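You operate a simulated robot arm through the tools that you are given. There is no shell and no other tool.

Carry out the task below with a simulated robot arm. There is one attempt and no reset: what you move stays moved.

TASK
Reset the clamped pipe to 11 cm and soap the yellow sponge.
Fine: open the clamp, move the orange stop, push the pipe against it, clamp again; press the sponge on the white dish and put it back.

It is judged by the outcome, as a careful person would: the job done as asked, and still so three seconds after it is handed in. It fails if anything else is knocked over, pushed out of place, dropped, spilled or broken.

THE ROBOT
A 6-joint arm with a fingered hand, fixed in place. Base frame: the origin is at the foot of the arm, x ahead of it, y to its left, z up; the work surface is at about z = 800. Lengths are in mm, angles in degrees, forces in N, time in s.
With the tool pointing down near the work surface it reaches from about 260 to 700 mm from the base axis. Its first joint turns from -166.0 to 166.0 degrees. Payload 4 kg.
Tool frame: the origin (TCP) lies between the finger pads and is the grasp point; the fingertips stand 26 mm ahead of it; z points along the fingers, y is the line along which they close. The gripper opens to 148 mm. The gripper's body begins 73 mm behind the TCP. The gripper is a hand of 3 fingers: y runs from the thumb to the fingers, the wrist lies at [0, 0, -239] in the tool frame, and closing takes about 1.5 s.
Orientation is that of the tool frame in the base frame, as a unit quaternion [x, y, z, w]. With the fingers straight down and closing along the base's y, the tool's x points along the base's -x, its y along +y and its z along -z.

THE INTERFACE
- The arm moves only by the tool drive_tool. Its arguments are lists of equal length, an entry for each row: "turn": the turn, a rotation vector about the tool's x, y, z in units of 180 degrees (1.0 is 180 degrees), a list of three; "translation": the shift along the tool's x, y, z in units of 300 mm (1.0 is 300 mm), a list of three; "gripper": the gripper command, from -1 (shut) to 1 (fully open), values between in proportion. In form: {"turn": [[ax, ay, az], ...], "translation": [[dx, dy, dz], ...], "gripper": [gripper, ...]}. A call has 1 to 20 rows; each row is the pose to reach, as a shift and turn from the pose commanded when the call began, along the tool's axes at that moment. A call with a number of a shift or a turn outside -1 to 1 is refused whole. Rows are played at 5 a second. More than 50 mm and 8.6 degrees between two rows, or a gripper value outside its range, and nothing of the call is played. Where a pose cannot be reached the arm comes as near as it can. A force on the tool above 40 N (or 10 N above the force at the start of the call, whichever is more), or a blocked arm, ends the call early, and 0.2 s more pass. Each finger travels about 153 mm/s and halts on what it meets, pressing with about 29 N; the grip force reading is that of the motor and also rises with nothing between the fingers. The clock runs only during rows and for 0.2 s after the last one: add rows that repeat a pose to give the fingers time. The reply holds the time, the measured pose of the TCP, the force on the tool along the base axes, the opening and the grip force, in the units named above and with some noise, with the torque about the TCP (base axes, N m) and any sound that the robot's microphone picked up.
- Cameras (640 x 400 px; columns grow to the right, rows downward): "scene" is fixed at [219.6, -499.7, 1372.6]; the picture's right is [0.88, -0.48, 0.00], its down [-0.22, -0.40, -0.89] and it looks along [0.43, 0.78, -0.45] (base axes); focal length 317 px, centre (320, 200). "wrist" rides on the gripper at [68, -39, -90] in the tool frame; the picture's right is [0.50, 0.87, 0.00], its down [-0.66, 0.38, -0.65] and it looks along [-0.57, 0.33, 0.76] (tool axes); focal length 222 px, centre (320, 200). There is no depth. A picture from a camera that has moved, and an enlarged one, comes with that camera's place and axes in the base frame and with its lens.
- capture(camera): a new picture of that camera. It takes no simulated time.
- move_column(by): slides the trunk up (or, below 0, down) by that many mm; the arm rides with it, the base frame stays. It gives what a move gives, with no picture.
- hand_shape(shape): the hand has 3 fingers and takes this shape, open, in about a second: jaw (thumb against the fingers, like two jaws); tri (thumb and two fingers); tip (a fingertip pinch); poke (one finger out to press); point (the index stretched); flat (the hand flat); cup (the hand cupped); fist (a fist). The gripper value then closes the fingers along that shape, each until it touches; the sizes above hold for jaw. It gives what a move gives, with no picture.
- inspect(camera, box): a new picture of the part [left, top, right, bottom] of that camera's present view, enlarged. It takes no simulated time.
- job_done(): hands the job in; it is judged then, once.

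Places have to be worked out from the pictures, the camera data and where the tool is seen. Open the gripper and draw the arm clear of the work before you hand the job in, unless the task says otherwise.

The tools are called after ">>>" as name(argument=value, ...) on one line, values as JSON. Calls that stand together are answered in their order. drive_tool: Moves the arm, as the interface text tells. Its arguments: {"type":"object","properties":{"turn":{"type":"array","items":{"type":"array","items":{"type":"number"}}},"translation":{"type":"array","items":{"type":"array","items":{"type":"number"}}},"gripper":{"type":"array","items":{"type":"number"}}},"required":["turn","translation","gripper"]} The other tools are called the same way: move_column (by) slides the trunk up or down; hand_shape (shape) gives the hand a shape; capture (camera) takes a picture; inspect (camera, box) takes an enlarged picture of a part of a camera's view; job_done () hands the job in.

At the start:

```text
t: 0.0
eef_pos: [398.2, 182.7, 1155.4]
orientation: [-0.001, 1.0, 0.0, 0.0]
force: [0.1, -0.2, -0.2]
moment: [0.0, -0.01, -0.02]
grip_width: 147.9
grasp_force: 0.1
shape: jaw
trunk travel left (down, up): [-275.0, 42.0]
```

scene: 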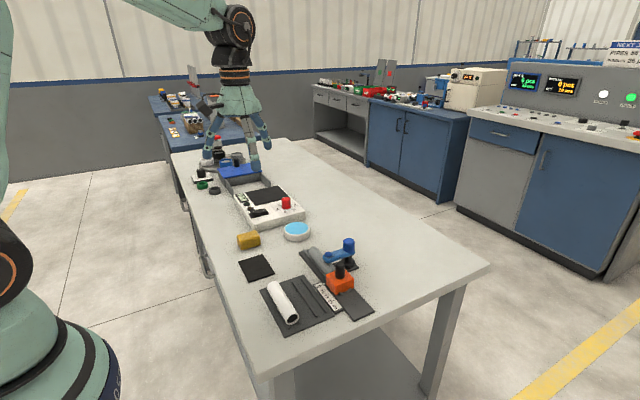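
wrist: 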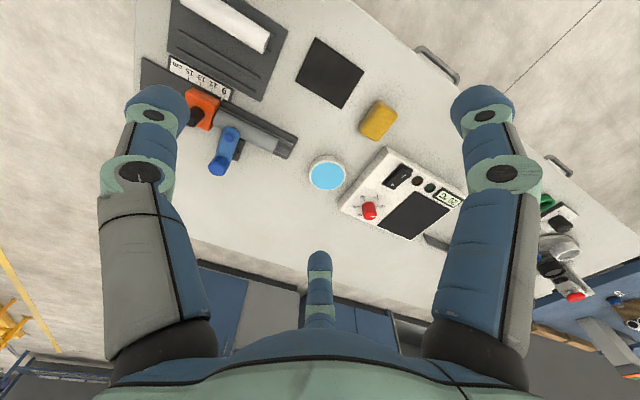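

The scene shows a table with a clamp fixture (blue lever, orange stop), a yellow sponge, and a white dish with blue soap. I'll enlarge the relevant regions first.

>>> inspect(camera="scene", box=[230, 210, 390, 340])

>>> inspect(camera="wrist", box=[120, 0, 380, 200])

>>> inspect(camera="scene", box=[180, 120, 340, 250])

```text
3.08 times, centred on (310, 275) of scene
camera zoom: at [219.6, -499.7, 1372.6], right [0.88, -0.48, 0.0], down [-0.22, -0.4, -0.89], along [0.43, 0.78, -0.45], focal length 974 px, centre (351, -31)
```

zoom: 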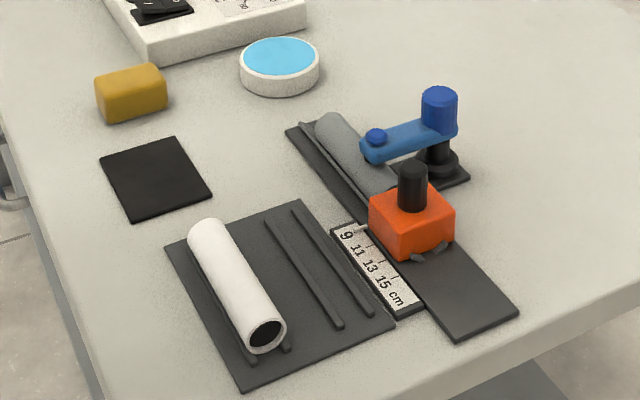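

```text
2.00 times, centred on (250, 100) of wrist
camera zoom: at [332.5, 144.5, 1245.4], right [-0.5, 0.87, 0.0], down [0.66, 0.38, 0.65], along [0.57, 0.33, -0.76], focal length 444 px, centre (460, 400)
```

zoom: 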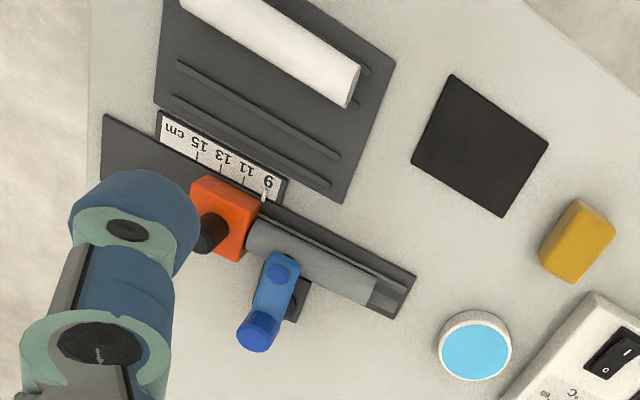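

```text
3.08 times, centred on (260, 185) of scene
camera zoom: at [219.6, -499.7, 1372.6], right [0.88, -0.48, 0.0], down [-0.22, -0.4, -0.89], along [0.43, 0.78, -0.45], focal length 974 px, centre (505, 246)
```

zoom: 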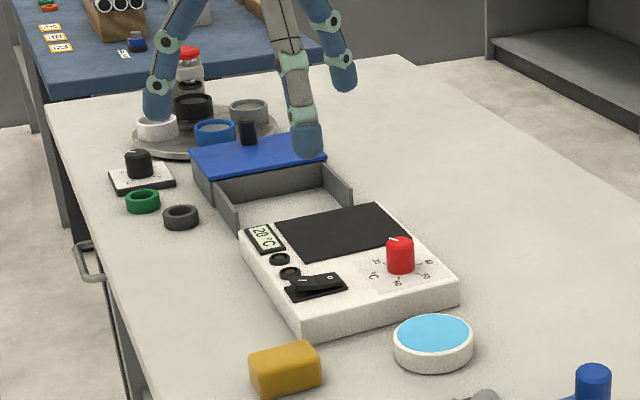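

Everything seems aligned with the base axes: the rail runs along y at x≈535–590, from y≈-83 to 207. The stop is near (559, 19) and the sponge near (418, 327). I'll bring the wrist camera closer to the fixture for a better look.

>>> drive_tool(turn=[[0, 0, 0], [0, 0, 0], [0, 0, 0], [0, 0, 0], [0, 0, 0], [0, 0, 0]], translation=[[-0.023, -0.085, 0.086], [-0.046, -0.17, 0.173], [-0.07, -0.255, 0.259], [-0.093, -0.34, 0.345], [-0.116, -0.424, 0.432], [-0.139, -0.509, 0.518]], gripper=[1, 1, 1, 1, 1, 1])

>>> capture(camera="wrist")

>>> capture(camera="scene")

```text
t: 1.4
eef_pos: [440.0, 30.3, 997.5]
orientation: [0.0, 1.0, 0.0, 0.0]
force: [0.2, 1.5, 0.9]
moment: [0.03, 0.0, 0.0]
grip_width: 148.1
grasp_force: 0.0
shape: jaw
trunk travel left (down, up): [-275.0, 42.0]
```

```text
taken
camera wrist: at [374.5, -8.4, 1089.9], right [-0.5, 0.87, 0.0], down [0.66, 0.38, 0.65], along [0.57, 0.33, -0.76], focal length 222 px, centre (320, 200)
```

wrist: 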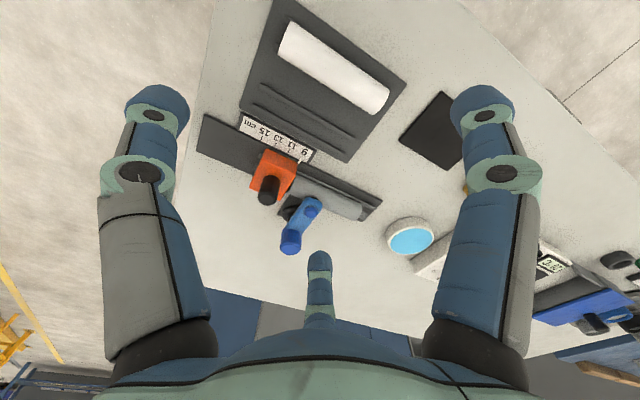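

```text
taken
```

scene: 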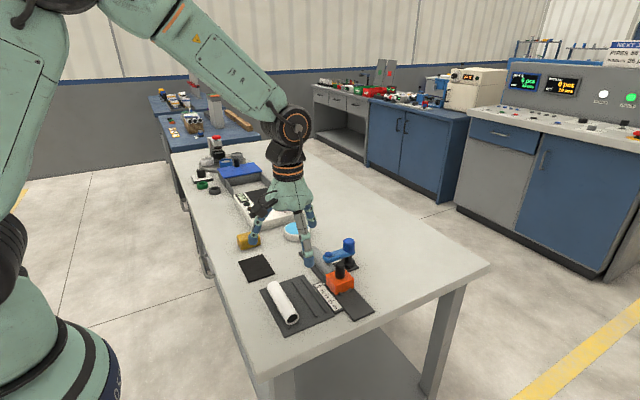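

Good view of the hand's three fingers, spread radially. I'll enlarge the fixture in this wrist view and the scene view.

>>> inspect(camera="wrist", box=[190, 90, 390, 260])

>>> inspect(camera="scene", box=[295, 230, 385, 325])

>>> inspect(camera="scene", box=[570, 20, 640, 70])

```text
2.35 times, centred on (290, 175) of wrist
camera zoom: at [374.5, -8.4, 1089.9], right [-0.5, 0.87, 0.0], down [0.66, 0.38, 0.65], along [0.57, 0.33, -0.76], focal length 523 px, centre (391, 259)
```

zoom: 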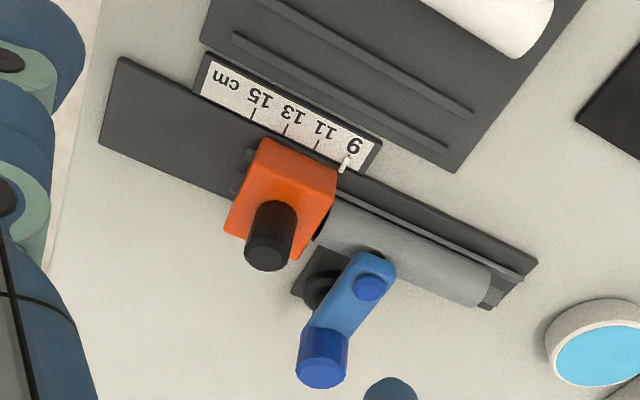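

```text
4.21 times, centred on (340, 278) of scene
camera zoom: at [219.6, -499.7, 1372.6], right [0.88, -0.48, 0.0], down [-0.22, -0.4, -0.89], along [0.43, 0.78, -0.45], focal length 1333 px, centre (236, -126)
```

zoom: 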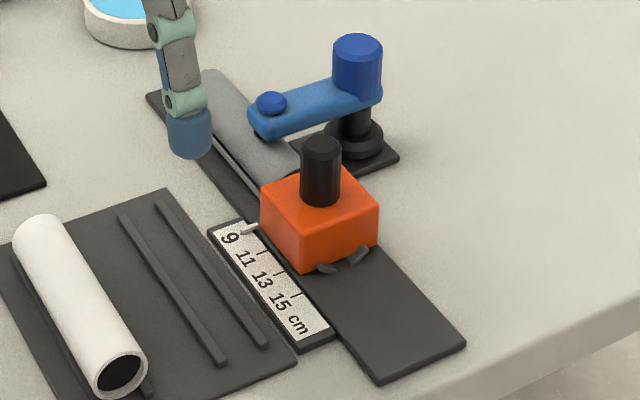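

```text
8.00 times, centred on (605, 45) of scene
camera zoom: at [219.6, -499.7, 1372.6], right [0.88, -0.48, 0.0], down [-0.22, -0.4, -0.89], along [0.43, 0.78, -0.45], focal length 2533 px, centre (-1960, 1440)
```

zoom: 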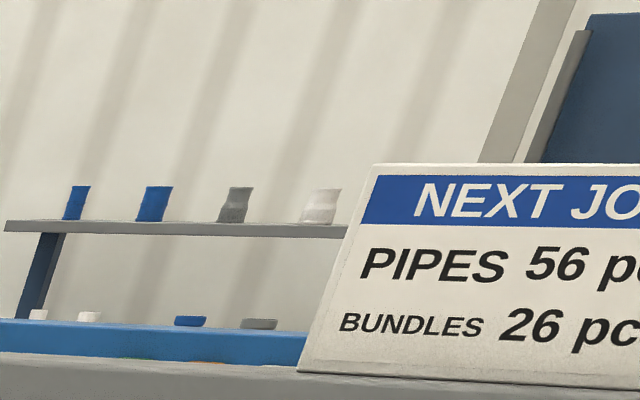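

The pointer on the stop sits at 9. The blue arm reaches from a black post near (631, 90) over the pipe. I'll move in closer to understand how the clamp works.

>>> drive_tool(turn=[[0, 0, 0], [0, 0, 0], [0, 0, 0]], translation=[[-0.094, 0.019, 0.052], [-0.189, 0.038, 0.105], [-0.283, 0.057, 0.157]], gripper=[1, 1, 1])

>>> inspect(camera="wrist", box=[170, 80, 470, 280])

>>> capture(camera="scene")

```text
t: 2.2
eef_pos: [526.5, 47.2, 952.1]
orientation: [0.0, 1.0, 0.0, 0.0]
force: [-0.5, 0.0, -0.3]
moment: [-0.03, 0.03, 0.04]
grip_width: 148.0
grasp_force: 0.0
shape: jaw
trunk travel left (down, up): [-275.0, 42.0]
```

```text
2.00 times, centred on (320, 180) of wrist
camera zoom: at [459.9, 8.5, 1043.1], right [-0.5, 0.87, 0.0], down [0.66, 0.38, 0.65], along [0.57, 0.33, -0.76], focal length 444 px, centre (320, 240)
```

zoom: 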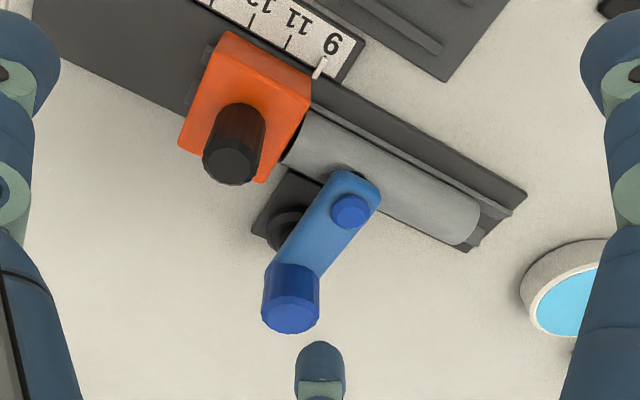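

```text
taken
```

scene: 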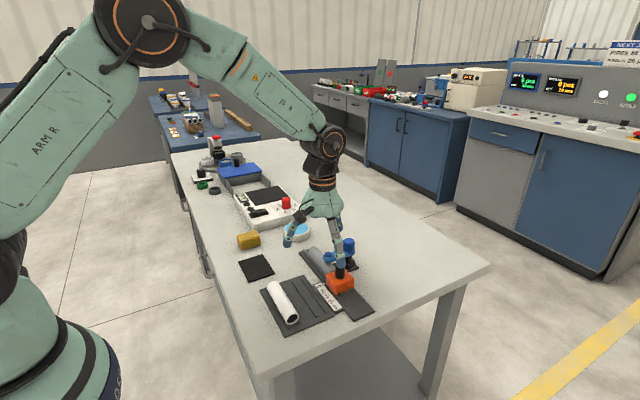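

The handle's axis is near (628, 88) and its top at z≈890, right over the black post. I'll tilt the camera to a flatter view to see the hinge of the clamp.

>>> drive_tool(turn=[[0.02, 0.035, 0], [0.041, 0.071, 0], [0.062, 0.107, 0], [0.083, 0.144, 0], [0.083, 0.144, 0]], translation=[[0.045, -0.035, 0.034], [0.089, -0.07, 0.068], [0.134, -0.105, 0.103], [0.178, -0.14, 0.137], [0.178, -0.14, 0.137]], gripper=[1, 1, 1, 1, 1])

>>> capture(camera="wrist")

>>> inspect(camera="wrist", box=[200, 100, 440, 260])

```text
t: 3.4
eef_pos: [471.8, 5.7, 911.1]
orientation: [0.0, 0.966, -0.129, -0.223]
force: [-0.1, -0.1, 0.5]
moment: [0.0, -0.01, 0.0]
grip_width: 147.9
grasp_force: 0.0
shape: jaw
trunk travel left (down, up): [-275.0, 42.0]
```

```text
taken
camera wrist: at [453.6, -5.5, 1028.6], right [-0.5, 0.87, 0.0], down [0.85, 0.49, 0.19], along [0.16, 0.09, -0.98], focal length 222 px, centre (320, 200)
```

wrist: 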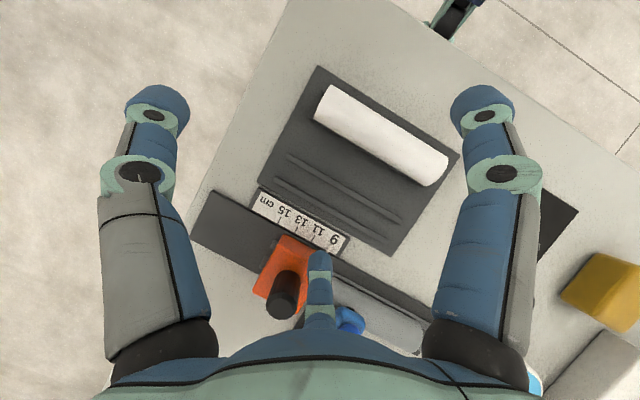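

```text
2.50 times, centred on (320, 180) of wrist
camera zoom: at [453.6, -5.5, 1028.6], right [-0.5, 0.87, 0.0], down [0.85, 0.49, 0.19], along [0.16, 0.09, -0.98], focal length 555 px, centre (320, 250)
```

zoom: 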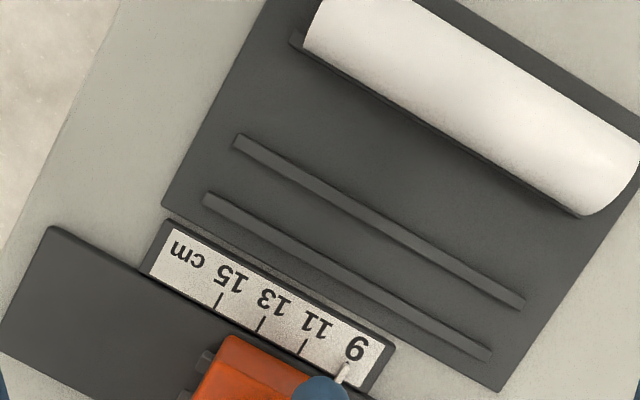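

That tilt went the wrong way, since the camera image is upside down, but it shows the pointer right at the 9 tick with 11 being 20 mm further in -y. I'll pitch the other way for a flat view of the clamp.

>>> drive_tool(turn=[[-0.0208, -0.036, 0], [-0.0416, -0.072, 0], [-0.0625, -0.108, 0], [-0.083, -0.144, 0], [-0.104, -0.18, 0], [-0.125, -0.217, 0], [-0.146, -0.253, 0], [-0.167, -0.289, 0], [-0.167, -0.289, 0]], translation=[[0, 0, 0], [0, 0, 0], [0, 0, 0], [0, 0, 0], [0, 0, 0], [0, 0, 0], [0, 0, 0], [0, 0, 0], [0, 0, 0]], gripper=[1, 1, 1, 1, 1, 1, 1, 1, 1])

>>> capture(camera="wrist")

>>> inspect(camera="wrist", box=[200, 100, 440, 260])

```text
t: 5.4
eef_pos: [486.5, 6.7, 931.3]
orientation: [0.002, 0.967, 0.13, 0.218]
force: [0.4, 0.2, 0.1]
moment: [-0.02, 0.04, -0.03]
grip_width: 147.8
grasp_force: 0.0
shape: jaw
out of reach, approached as far as the arm can: row 8, 9
trunk travel left (down, up): [-275.0, 42.0]
```

```text
taken
camera wrist: at [392.0, -50.2, 972.7], right [-0.5, 0.87, 0.01], down [0.3, 0.16, 0.94], along [0.81, 0.47, -0.34], focal length 222 px, centre (320, 200)
```

wrist: 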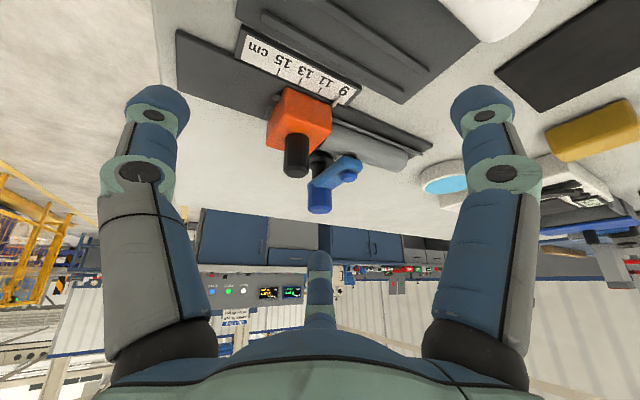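

```text
2.50 times, centred on (320, 180) of wrist
camera zoom: at [392.0, -50.2, 972.7], right [-0.5, 0.87, 0.01], down [0.3, 0.16, 0.94], along [0.81, 0.47, -0.34], focal length 555 px, centre (320, 250)
```

zoom: 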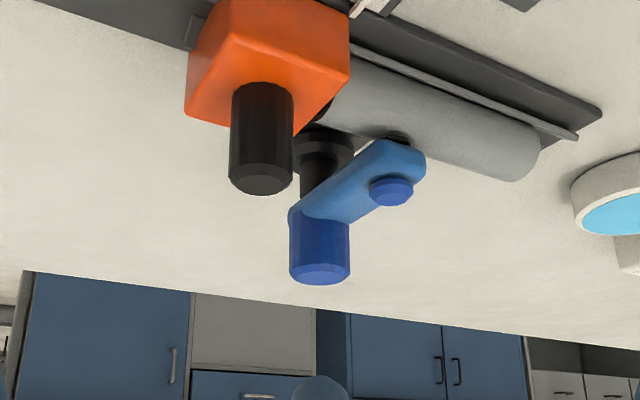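

The clamp is a round post with a collar, with an arm and a coaxial cylindrical handle on top, so it is probably a swing or lift clamp. I'll return to straight down and check how the fingers close in free air.

>>> drive_tool(turn=[[0.0208, 0.036, 0], [0.0416, 0.072, 0], [0.0625, 0.108, 0], [0.083, 0.144, 0], [0.083, 0.144, 0]], translation=[[0, 0, 0], [0, 0, 0], [0, 0, 0], [0, 0, 0], [0, 0, 0]], gripper=[1, 1, 1, 1, 1])

```text
t: 6.6
eef_pos: [487.1, 5.8, 932.6]
orientation: [0.0, 1.0, 0.001, 0.002]
force: [-0.4, 0.1, 0.3]
moment: [0.0, 0.01, -0.02]
grip_width: 147.8
grasp_force: 0.0
shape: jaw
trunk travel left (down, up): [-275.0, 42.0]
```

Back to straight down at (487, 6, 933). I'll raise a little and close the hand partway to see the finger geometry.

>>> drive_tool(turn=[[0, 0, 0], [0, 0, 0], [0, 0, 0], [0, 0, 0]], translation=[[0.1, 0, -0.1], [0.2, 0, -0.2], [0.2, 0, -0.2], [0.2, 0, -0.2]], gripper=[0, -0.3, -0.3, -0.3])

>>> capture(camera="wrist")

>>> inspect(camera="scene", box=[230, 120, 390, 300])

```text
t: 7.6
eef_pos: [427.6, 5.4, 992.6]
orientation: [0.0, 1.0, 0.002, 0.002]
force: [0.5, 0.1, 0.0]
moment: [0.01, -0.01, 0.0]
grip_width: 52.2
grasp_force: 0.0
shape: jaw
trunk travel left (down, up): [-275.0, 42.0]
```

```text
taken
camera wrist: at [361.1, -33.5, 1082.4], right [-0.5, 0.87, 0.0], down [0.65, 0.38, 0.66], along [0.57, 0.33, -0.75], focal length 222 px, centre (320, 200)
```

wrist: 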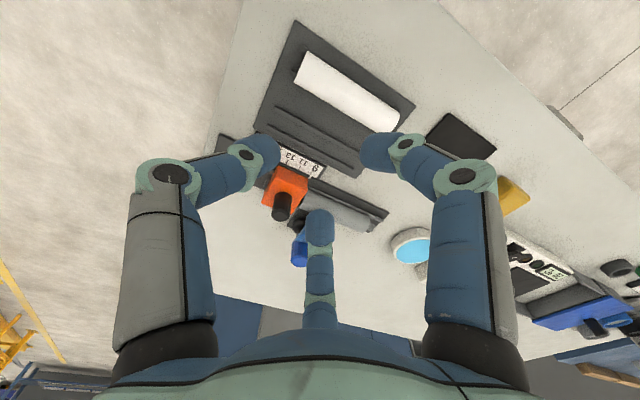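

```text
2.22 times, centred on (310, 210) of scene
camera zoom: at [219.6, -499.7, 1372.6], right [0.88, -0.48, 0.0], down [-0.22, -0.4, -0.89], along [0.43, 0.78, -0.45], focal length 704 px, centre (342, 178)
```

zoom: 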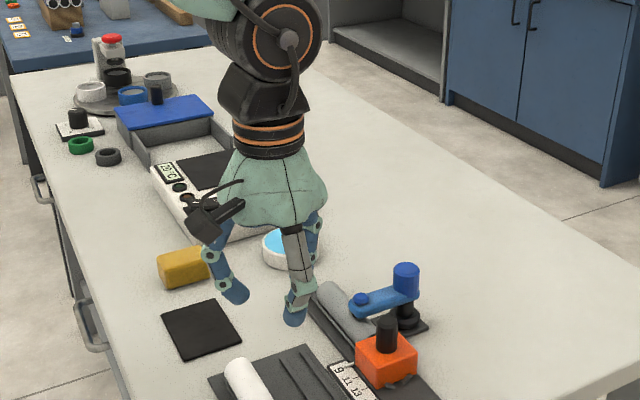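

In this shape the three fingers converge radially. I'll command the jaw shape explicitly and then compare.

>>> hand_shape(shape="jaw")

>>> drive_tool(turn=[[0, 0, 0], [0, 0, 0], [0, 0, 0], [0, 0, 0], [0, 0, 0], [0, 0, 0], [0, 0, 0], [0, 0, 0]], translation=[[0, 0, 0], [0, 0, 0], [0, 0, 0], [0, 0, 0], [0, 0, 0], [0, 0, 0], [0, 0, 0], [0, 0, 0]], gripper=[-0.3, -0.6, -0.6, -0.6, -0.6, -0.6, -0.6, -0.6])

>>> capture(camera="wrist")

>>> inspect(camera="scene", box=[230, 120, 390, 300])

```text
t: 8.5
eef_pos: [428.3, 5.9, 991.7]
orientation: [0.0, 1.0, 0.001, 0.002]
force: [-0.1, 0.0, -1.1]
moment: [0.02, 0.0, 0.0]
grip_width: 148.0
grasp_force: 0.1
shape: jaw
trunk travel left (down, up): [-275.0, 42.0]
```

```text
t: 10.3
eef_pos: [427.2, 5.0, 992.7]
orientation: [0.0, 1.0, 0.002, 0.002]
force: [0.2, 0.5, -0.1]
moment: [-0.03, -0.01, -0.04]
grip_width: 29.9
grasp_force: 0.0
shape: jaw
trunk travel left (down, up): [-275.0, 42.0]
```

```text
taken
camera wrist: at [361.6, -33.5, 1082.3], right [-0.5, 0.87, 0.0], down [0.65, 0.38, 0.66], along [0.57, 0.33, -0.75], focal length 222 px, centre (320, 200)
```

wrist: 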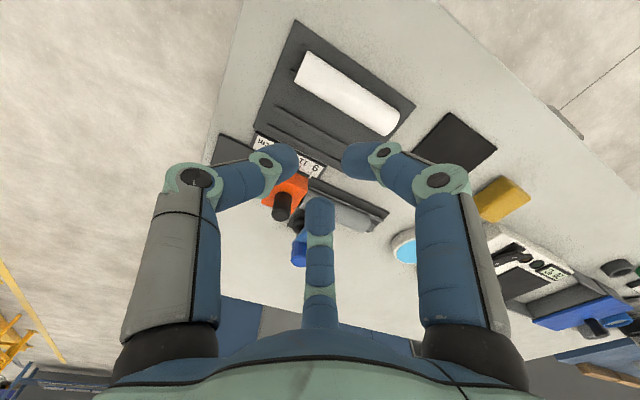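

```text
2.22 times, centred on (310, 210) of scene
camera zoom: at [219.6, -499.7, 1372.6], right [0.88, -0.48, 0.0], down [-0.22, -0.4, -0.89], along [0.43, 0.78, -0.45], focal length 704 px, centre (342, 178)
```

zoom: 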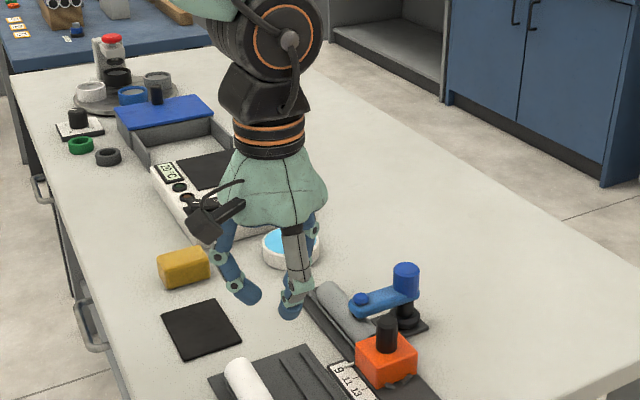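

The hand works as a three-jaw chuck, with width ≈ 74·(1+g). The handle top is at about (631, 88.5, 886), so I'll move above it, turning the tool 30° so the arm lies between two fingers.

>>> drive_tool(turn=[[0, 0, 0.033], [0, 0, 0.067], [0, 0, 0.1], [0, 0, 0.133], [0, 0, 0.167], [0, 0, 0.167]], translation=[[-0.136, 0.056, 0.022], [-0.272, 0.111, 0.044], [-0.407, 0.167, 0.065], [-0.543, 0.222, 0.087], [-0.679, 0.278, 0.109], [-0.679, 0.278, 0.109]], gripper=[0.1, 0.1, 0.1, 0.1, 0.1, 0.1])

>>> capture(camera="wrist")

>>> inspect(camera="scene", box=[270, 160, 400, 310])

```text
t: 11.7
eef_pos: [629.9, 89.3, 959.3]
orientation: [0.261, 0.965, 0.002, 0.001]
force: [-0.1, -0.2, 0.0]
moment: [-0.01, -0.03, 0.03]
grip_width: 80.9
grasp_force: 0.0
shape: jaw
trunk travel left (down, up): [-275.0, 42.0]
```

```text
taken
camera wrist: at [554.0, 89.5, 1049.8], right [0.0, 1.0, 0.0], down [0.75, 0.0, 0.66], along [0.66, 0.0, -0.75], focal length 222 px, centre (320, 200)
```

wrist: 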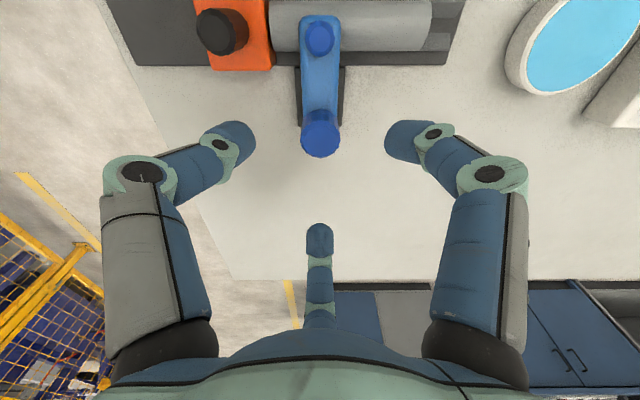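

```text
2.67 times, centred on (335, 235) of scene
camera zoom: at [219.6, -499.7, 1372.6], right [0.88, -0.48, 0.0], down [-0.22, -0.4, -0.89], along [0.43, 0.78, -0.45], focal length 844 px, centre (280, 107)
```

zoom: 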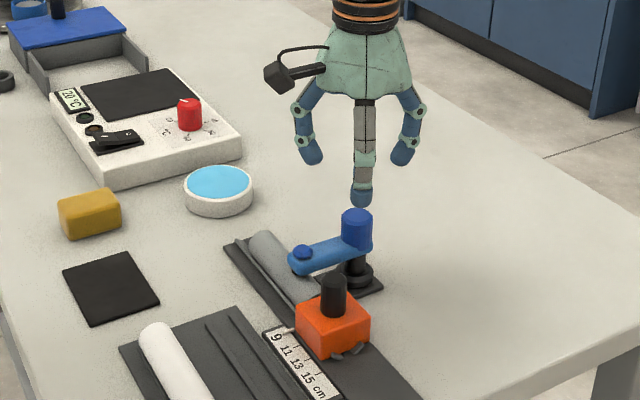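

The view shows the handle at about (632.5, 89.5) with the arm exactly along -x, the pipe spanning y≈52–177 at x≈568, and the stop knob near (566, 27). I'll descend around the handle with the hand open.

>>> drive_tool(turn=[[0, 0, 0], [0, 0, 0], [0, 0, 0], [0, 0, 0]], translation=[[-0.007, 0.004, 0.08], [-0.007, 0.004, 0.16], [-0.007, 0.004, 0.247], [-0.007, 0.004, 0.247]], gripper=[0.1, 0.1, 0.0, -0.1])

>>> capture(camera="wrist")

>>> inspect(camera="scene", box=[290, 180, 390, 300])

```text
t: 12.7
eef_pos: [633.4, 90.4, 885.0]
orientation: [0.26, 0.966, 0.002, 0.001]
force: [0.4, 0.0, 1.1]
moment: [0.03, 0.0, 0.0]
grip_width: 67.1
grasp_force: 0.1
shape: jaw
trunk travel left (down, up): [-275.0, 42.0]
```

```text
taken
camera wrist: at [557.0, 89.9, 975.3], right [0.0, 1.0, 0.0], down [0.75, 0.0, 0.66], along [0.66, 0.0, -0.75], focal length 222 px, centre (320, 200)
```

wrist: 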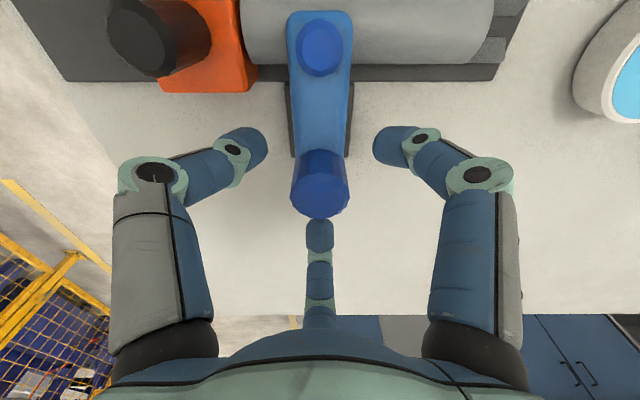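

```text
3.33 times, centred on (340, 240) of scene
camera zoom: at [219.6, -499.7, 1372.6], right [0.88, -0.48, 0.0], down [-0.22, -0.4, -0.89], along [0.43, 0.78, -0.45], focal length 1056 px, centre (253, 67)
```

zoom: 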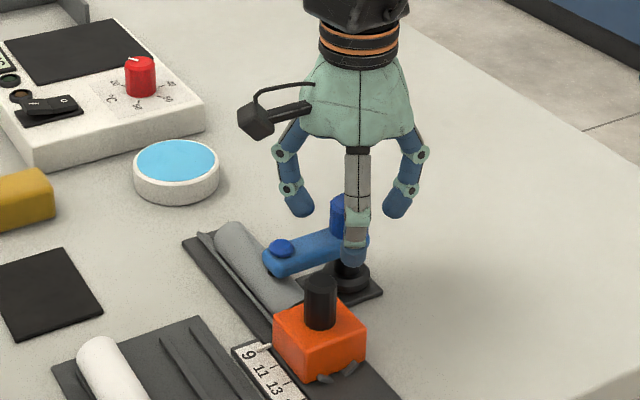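

The handle is centred between the open fingers. I'll close the hand on the handle.

>>> drive_tool(turn=[[0, 0, 0], [0, 0, 0], [0, 0, 0], [0, 0, 0], [0, 0, 0]], translation=[[0, 0, 0], [0, 0, 0], [0, 0, 0], [0, 0, 0], [0, 0, 0]], gripper=[-0.4, -0.6, -0.8, -1, -1])

>>> capture(camera="wrist")

>>> inspect(camera="scene", box=[290, 180, 390, 300])

```text
t: 13.9
eef_pos: [634.2, 91.1, 884.1]
orientation: [0.26, 0.966, 0.001, 0.0]
force: [-0.8, 0.9, -2.6]
moment: [0.07, 0.14, -0.05]
grip_width: 26.3
grasp_force: 28.8
shape: jaw
trunk travel left (down, up): [-275.0, 42.0]
```

```text
taken
camera wrist: at [557.1, 90.0, 975.1], right [0.0, 1.0, 0.0], down [0.75, 0.0, 0.66], along [0.66, 0.0, -0.75], focal length 222 px, centre (320, 200)
```

wrist: 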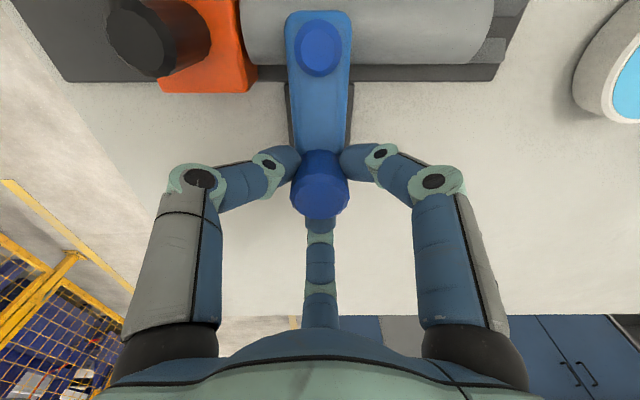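

```text
3.33 times, centred on (340, 240) of scene
camera zoom: at [219.6, -499.7, 1372.6], right [0.88, -0.48, 0.0], down [-0.22, -0.4, -0.89], along [0.43, 0.78, -0.45], focal length 1056 px, centre (253, 67)
```

zoom: 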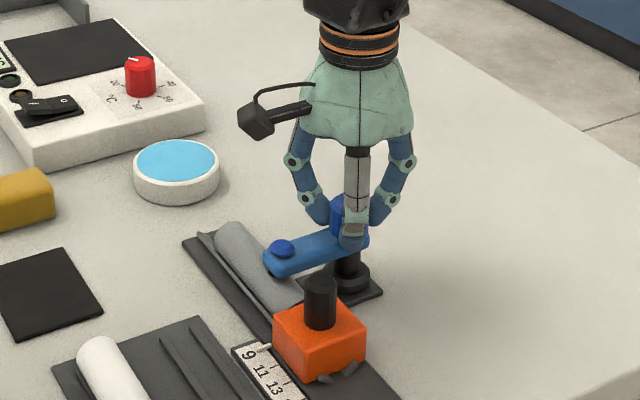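

The handle is gripped at 26 mm. I'll test a small 5° turn about the vertical (clockwise from above, swinging the arm away from the stop) and read the torque.

>>> drive_tool(turn=[[0, 0, 0.014], [0, 0, 0.028], [0, 0, 0.028]], translation=[[0, 0, 0], [0, 0, 0], [0, 0, 0]], gripper=[-1, -1, -1])

>>> capture(camera="wrist")

```text
t: 14.7
eef_pos: [634.2, 89.5, 884.9]
orientation: [0.302, 0.953, 0.002, 0.001]
force: [2.5, -1.4, -5.7]
moment: [0.0, -0.03, 0.11]
grip_width: 26.1
grasp_force: 29.0
shape: jaw
trunk travel left (down, up): [-275.0, 42.0]
```

```text
taken
camera wrist: at [557.9, 96.5, 975.1], right [0.09, 1.0, 0.0], down [0.75, -0.07, 0.66], along [0.65, -0.06, -0.75], focal length 222 px, centre (320, 200)
```

wrist: 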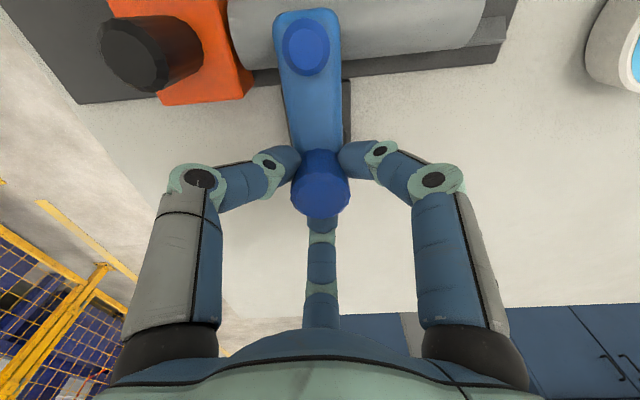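

Torque is only 0.11 N·m, and the arm still looks perpendicular to the pipe. I'll look closely at the handle for slip or rotation.

>>> inspect(camera="wrist", box=[240, 0, 400, 240])

>>> inspect(camera="scene", box=[310, 210, 370, 285])

```text
1.67 times, centred on (320, 120) of wrist
camera zoom: at [557.9, 96.5, 975.1], right [0.09, 1.0, 0.0], down [0.75, -0.07, 0.66], along [0.65, -0.06, -0.75], focal length 370 px, centre (320, 333)
```

zoom: 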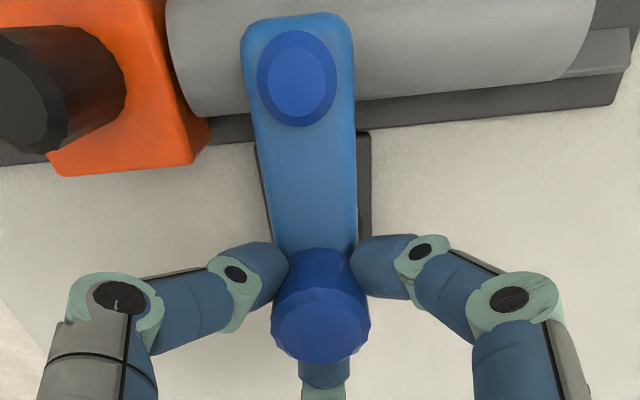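

```text
5.33 times, centred on (340, 248) of scene
camera zoom: at [219.6, -499.7, 1372.6], right [0.88, -0.48, 0.0], down [-0.22, -0.4, -0.89], along [0.43, 0.78, -0.45], focal length 1689 px, centre (213, -53)
```

zoom: 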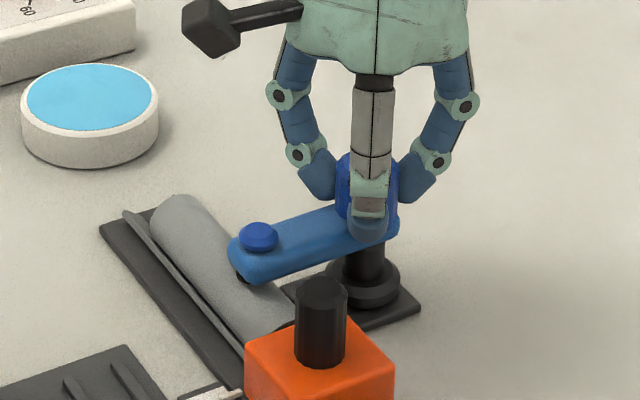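

The arm didn't move relative to the fixture. I'll turn further to about 20° and watch for either slip or rising torque.

>>> drive_tool(turn=[[0, 0, 0.028], [0, 0, 0.056], [0, 0, 0.083], [0, 0, 0.083]], translation=[[0, 0, 0], [0, 0, 0], [0, 0, 0], [0, 0, 0]], gripper=[-1, -1, -1, -1])

>>> capture(camera="wrist")

>>> inspect(camera="scene", box=[310, 210, 370, 285])

```text
t: 15.7
eef_pos: [638.4, 86.5, 884.4]
orientation: [0.424, 0.906, 0.003, 0.002]
force: [24.6, -27.4, -7.1]
moment: [-0.94, -0.36, 1.21]
grip_width: 25.4
grasp_force: 28.9
shape: jaw
trunk travel left (down, up): [-275.0, 42.0]
```

```text
taken
camera wrist: at [565.0, 112.6, 975.3], right [0.34, 0.94, 0.0], down [0.71, -0.26, 0.66], along [0.62, -0.22, -0.76], focal length 222 px, centre (320, 200)
```

wrist: 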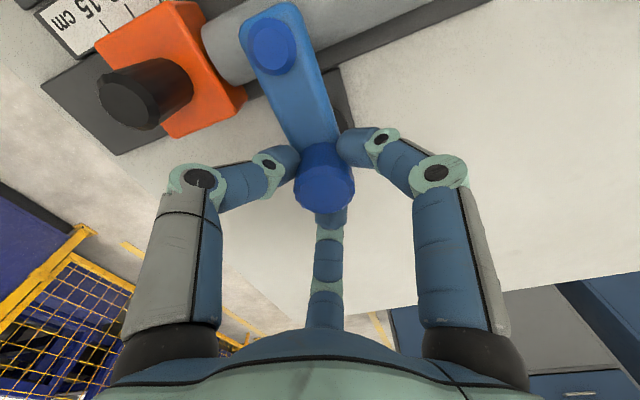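

```text
5.33 times, centred on (340, 248) of scene
camera zoom: at [219.6, -499.7, 1372.6], right [0.88, -0.48, 0.0], down [-0.22, -0.4, -0.89], along [0.43, 0.78, -0.45], focal length 1689 px, centre (213, -53)
```

zoom: 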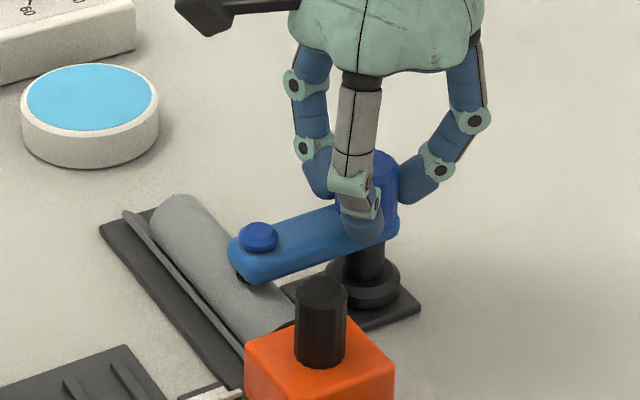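

With 1.2 N·m of torque the arm still stayed put, so it isn't a free swing in this direction. I'll turn back to relieve the load and test tilting instead.

>>> drive_tool(turn=[[0, 0, -0.028], [0, 0, -0.056], [0, 0, -0.083], [0, 0, -0.111], [0, 0, -0.111]], translation=[[0, 0, 0], [0, 0, 0], [0, 0, 0], [0, 0, 0], [0, 0, 0]], gripper=[-1, -1, -1, -1, -1])

```text
t: 16.9
eef_pos: [633.7, 90.4, 884.7]
orientation: [0.26, 0.966, 0.003, 0.0]
force: [2.5, -1.5, -1.5]
moment: [0.11, -0.03, -0.06]
grip_width: 25.2
grasp_force: 29.5
shape: jaw
trunk travel left (down, up): [-275.0, 42.0]
```

Relieved to near-zero load. Now a small test pull of the handle top toward +x (4 mm), as for a lever hinge.

>>> drive_tool(turn=[[0, 0, 0], [0, 0, 0], [0, 0, 0]], translation=[[-0.0057, 0.0033, 0], [-0.0115, 0.0067, 0], [-0.0115, 0.0067, 0]], gripper=[-1, -1, -1])

>>> inspect(camera="scene", box=[310, 210, 370, 285])

```text
t: 17.7
eef_pos: [635.6, 90.7, 885.1]
orientation: [0.259, 0.966, 0.002, 0.0]
force: [-13.8, 0.8, -7.0]
moment: [0.02, 0.28, -0.04]
grip_width: 25.2
grasp_force: 28.8
shape: jaw
trunk travel left (down, up): [-275.0, 42.0]
```

```text
5.33 times, centred on (340, 248) of scene
camera zoom: at [219.6, -499.7, 1372.6], right [0.88, -0.48, 0.0], down [-0.22, -0.4, -0.89], along [0.43, 0.78, -0.45], focal length 1689 px, centre (213, -53)
```

zoom: 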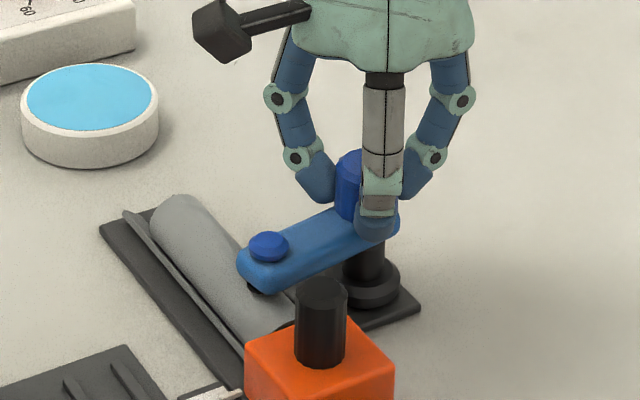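

The bolt moved about 11 mm toward -y, so the arm does swing: it opens counter-clockwise (toward -y), and clockwise is its stop. I'll undo the 4 mm pull and measure the clearance to the orange stop.

>>> drive_tool(turn=[[0, 0, 0], [0, 0, 0]], translation=[[0.0115, -0.0067, 0], [0.0115, -0.0067, 0]], gripper=[-1, -1])

>>> capture(camera="wrist")

>>> inspect(camera="scene", box=[315, 225, 365, 300])

>>> inspect(camera="wrist", box=[120, 0, 400, 175])

```text
t: 18.3
eef_pos: [635.8, 89.0, 884.0]
orientation: [0.26, 0.966, 0.002, 0.001]
force: [0.7, -2.3, -9.6]
moment: [0.0, 0.03, 0.0]
grip_width: 25.0
grasp_force: 28.9
shape: jaw
trunk travel left (down, up): [-275.0, 42.0]
```

```text
taken
camera wrist: at [558.2, 90.0, 975.6], right [0.0, 1.0, 0.0], down [0.75, 0.0, 0.66], along [0.66, 0.0, -0.75], focal length 222 px, centre (320, 200)
```

wrist: 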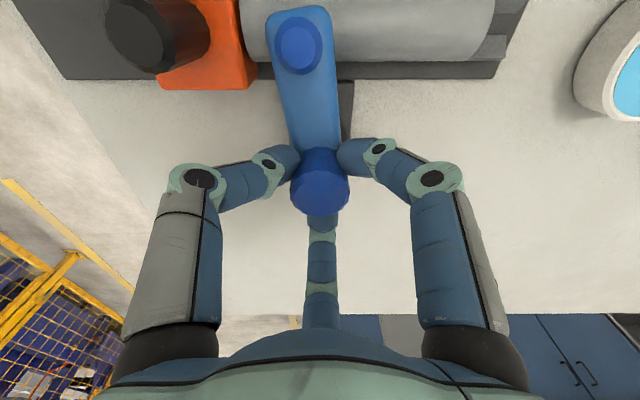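

```text
5.33 times, centred on (340, 262) of scene
camera zoom: at [219.6, -499.7, 1372.6], right [0.88, -0.48, 0.0], down [-0.22, -0.4, -0.89], along [0.43, 0.78, -0.45], focal length 1689 px, centre (213, -133)
```

zoom: 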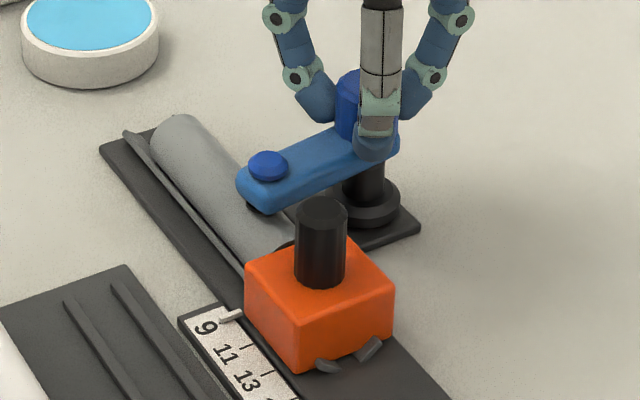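

```text
2.29 times, centred on (260, 88) of wrist
camera zoom: at [558.2, 90.0, 975.6], right [0.0, 1.0, 0.0], down [0.75, 0.0, 0.66], along [0.66, 0.0, -0.75], focal length 508 px, centre (457, 457)
```

zoom: 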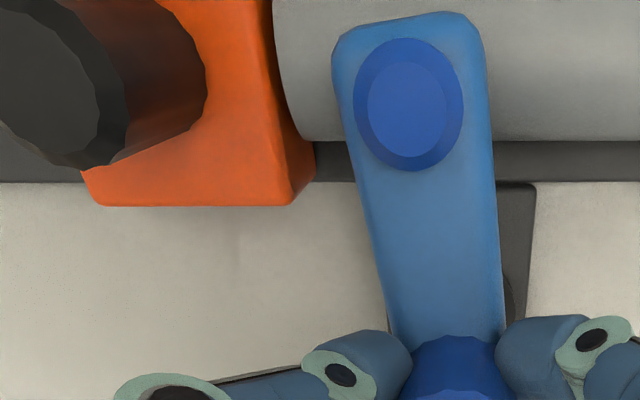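

The stop's top is at z≈836 and its body spans x 536–591, y 4–46, with the knob at (565, 28). The arm has swung about 9° and load is low, so I'll keep turning counter-clockwise in small steps.

>>> drive_tool(turn=[[0, 0, -0.028], [0, 0, -0.056], [0, 0, -0.083], [0, 0, -0.083]], translation=[[0, 0, 0], [0, 0, 0], [0, 0, 0], [0, 0, 0]], gripper=[-1, -1, -1, -1])

>>> capture(camera="wrist")

>>> inspect(camera="scene", box=[315, 225, 365, 300])

```text
t: 19.3
eef_pos: [636.6, 90.6, 885.0]
orientation: [0.132, 0.991, 0.002, 0.001]
force: [1.7, 0.8, -7.1]
moment: [0.05, 0.02, -0.04]
grip_width: 25.2
grasp_force: 29.0
shape: jaw
trunk travel left (down, up): [-275.0, 42.0]
```

```text
taken
camera wrist: at [560.6, 70.1, 975.6], right [-0.26, 0.97, 0.0], down [0.73, 0.19, 0.66], along [0.63, 0.17, -0.75], focal length 222 px, centre (320, 200)
```

wrist: 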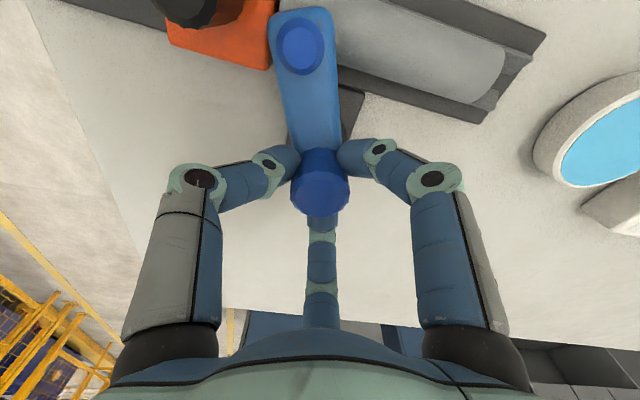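

```text
5.33 times, centred on (340, 262) of scene
camera zoom: at [219.6, -499.7, 1372.6], right [0.88, -0.48, 0.0], down [-0.22, -0.4, -0.89], along [0.43, 0.78, -0.45], focal length 1689 px, centre (213, -133)
```

zoom: 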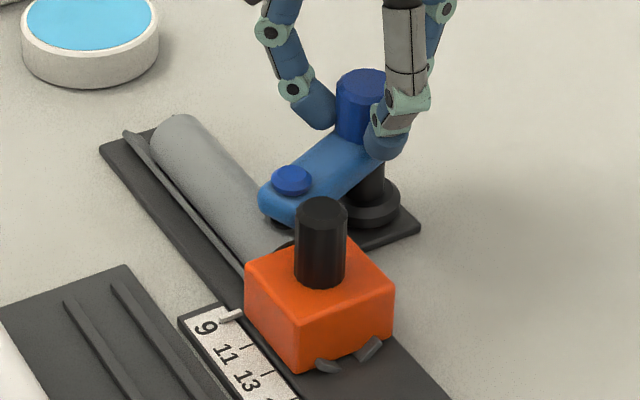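

The arm follows the hand with negligible torque, now about 24° open. I'll continue in small steps while watching the clearance to the stop.

>>> drive_tool(turn=[[0, 0, -0.022], [0, 0, -0.044], [0, 0, -0.067], [0, 0, -0.067]], translation=[[0, 0, 0], [0, 0, 0], [0, 0, 0], [0, 0, 0]], gripper=[-1, -1, -1, -1])

>>> capture(camera="wrist")

>>> inspect(camera="scene", box=[315, 225, 365, 300])

```text
t: 20.3
eef_pos: [635.1, 90.4, 886.2]
orientation: [0.026, 1.0, 0.002, 0.001]
force: [2.9, 4.2, -7.7]
moment: [0.12, 0.05, 0.0]
grip_width: 25.1
grasp_force: 29.3
shape: jaw
trunk travel left (down, up): [-275.0, 42.0]
```

```text
taken
camera wrist: at [566.1, 54.9, 975.6], right [-0.45, 0.89, 0.0], down [0.67, 0.34, 0.66], along [0.58, 0.3, -0.75], focal length 222 px, centre (320, 200)
```

wrist: 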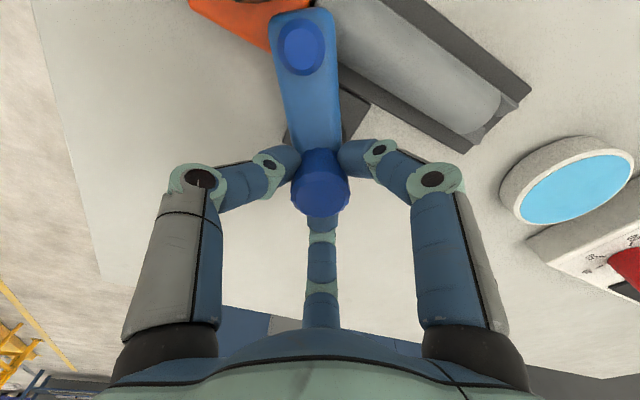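

```text
5.33 times, centred on (340, 262) of scene
camera zoom: at [219.6, -499.7, 1372.6], right [0.88, -0.48, 0.0], down [-0.22, -0.4, -0.89], along [0.43, 0.78, -0.45], focal length 1689 px, centre (213, -133)
```

zoom: 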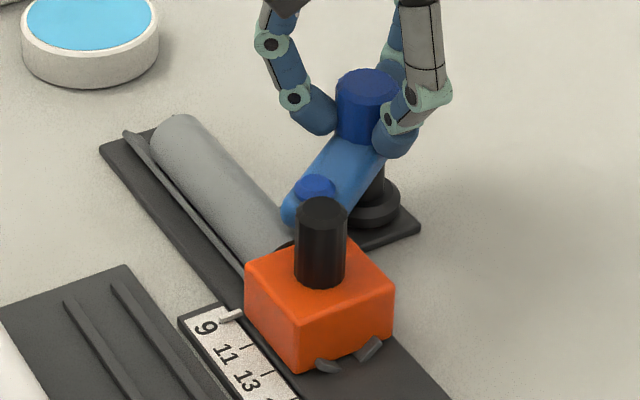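

About 36° open and still free. I'll continue another 12° past the stop's corner, watching the knob clearance.

>>> drive_tool(turn=[[0, 0, -0.022], [0, 0, -0.044], [0, 0, -0.067], [0, 0, -0.067]], translation=[[0, 0, 0], [0, 0, 0], [0, 0, 0], [0, 0, 0]], gripper=[-1, -1, -1, -1])

>>> capture(camera="wrist")

>>> inspect(camera="scene", box=[315, 225, 365, 300])

```text
t: 21.3
eef_pos: [634.0, 90.2, 885.8]
orientation: [-0.079, 0.997, 0.0, 0.001]
force: [2.1, 3.8, -6.8]
moment: [0.13, 0.06, -0.02]
grip_width: 25.1
grasp_force: 28.9
shape: jaw
trunk travel left (down, up): [-275.0, 42.0]
```

```text
taken
camera wrist: at [574.9, 41.3, 975.6], right [-0.63, 0.78, 0.0], down [0.59, 0.47, 0.66], along [0.51, 0.41, -0.75], focal length 222 px, centre (320, 200)
```

wrist: 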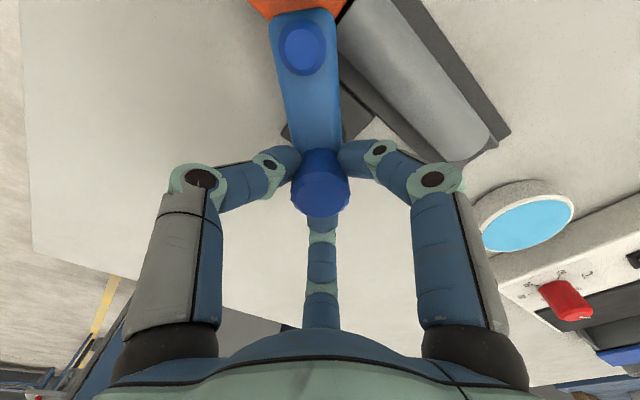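

```text
5.33 times, centred on (340, 262) of scene
camera zoom: at [219.6, -499.7, 1372.6], right [0.88, -0.48, 0.0], down [-0.22, -0.4, -0.89], along [0.43, 0.78, -0.45], focal length 1689 px, centre (213, -133)
```

zoom: 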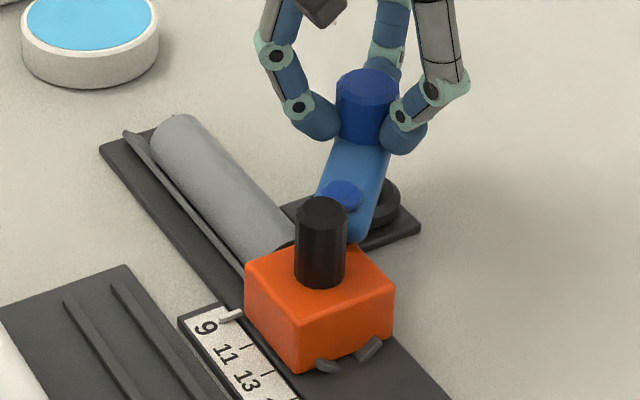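

About 48° open with no contact. I'll go on another 24°, again with small steps.

>>> drive_tool(turn=[[0, 0, -0.022], [0, 0, -0.044], [0, 0, -0.067], [0, 0, -0.089], [0, 0, -0.111], [0, 0, -0.133], [0, 0, -0.133]], translation=[[0, 0, 0], [0, 0, 0], [0, 0, 0], [0, 0, 0], [0, 0, 0], [0, 0, 0], [0, 0, 0]], gripper=[-1, -1, -1, -1, -1, -1, -1])

>>> capture(camera="wrist")

>>> inspect(camera="scene", box=[315, 225, 365, 300])

```text
t: 22.9
eef_pos: [633.8, 90.8, 884.7]
orientation: [-0.284, 0.959, 0.001, 0.002]
force: [-0.4, 6.5, -5.2]
moment: [0.14, 0.15, 0.0]
grip_width: 25.1
grasp_force: 29.3
shape: jaw
trunk travel left (down, up): [-275.0, 42.0]
```

```text
taken
camera wrist: at [599.6, 20.9, 975.6], right [-0.89, 0.45, 0.0], down [0.34, 0.67, 0.66], along [0.3, 0.58, -0.75], focal length 222 px, centre (320, 200)
```

wrist: 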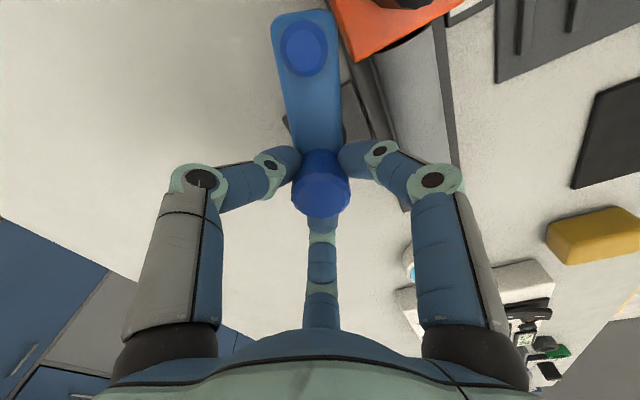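

```text
5.33 times, centred on (340, 262) of scene
camera zoom: at [219.6, -499.7, 1372.6], right [0.88, -0.48, 0.0], down [-0.22, -0.4, -0.89], along [0.43, 0.78, -0.45], focal length 1689 px, centre (213, -133)
```

zoom: 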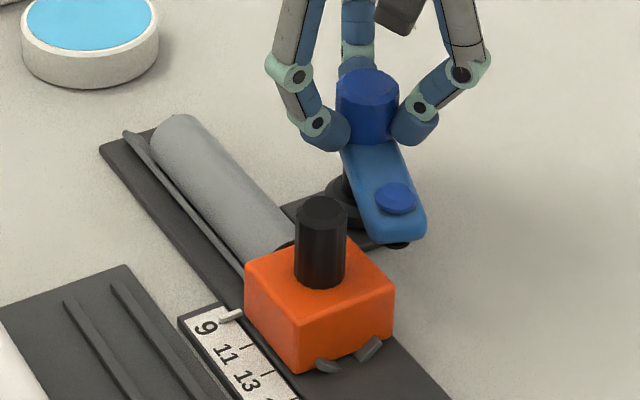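

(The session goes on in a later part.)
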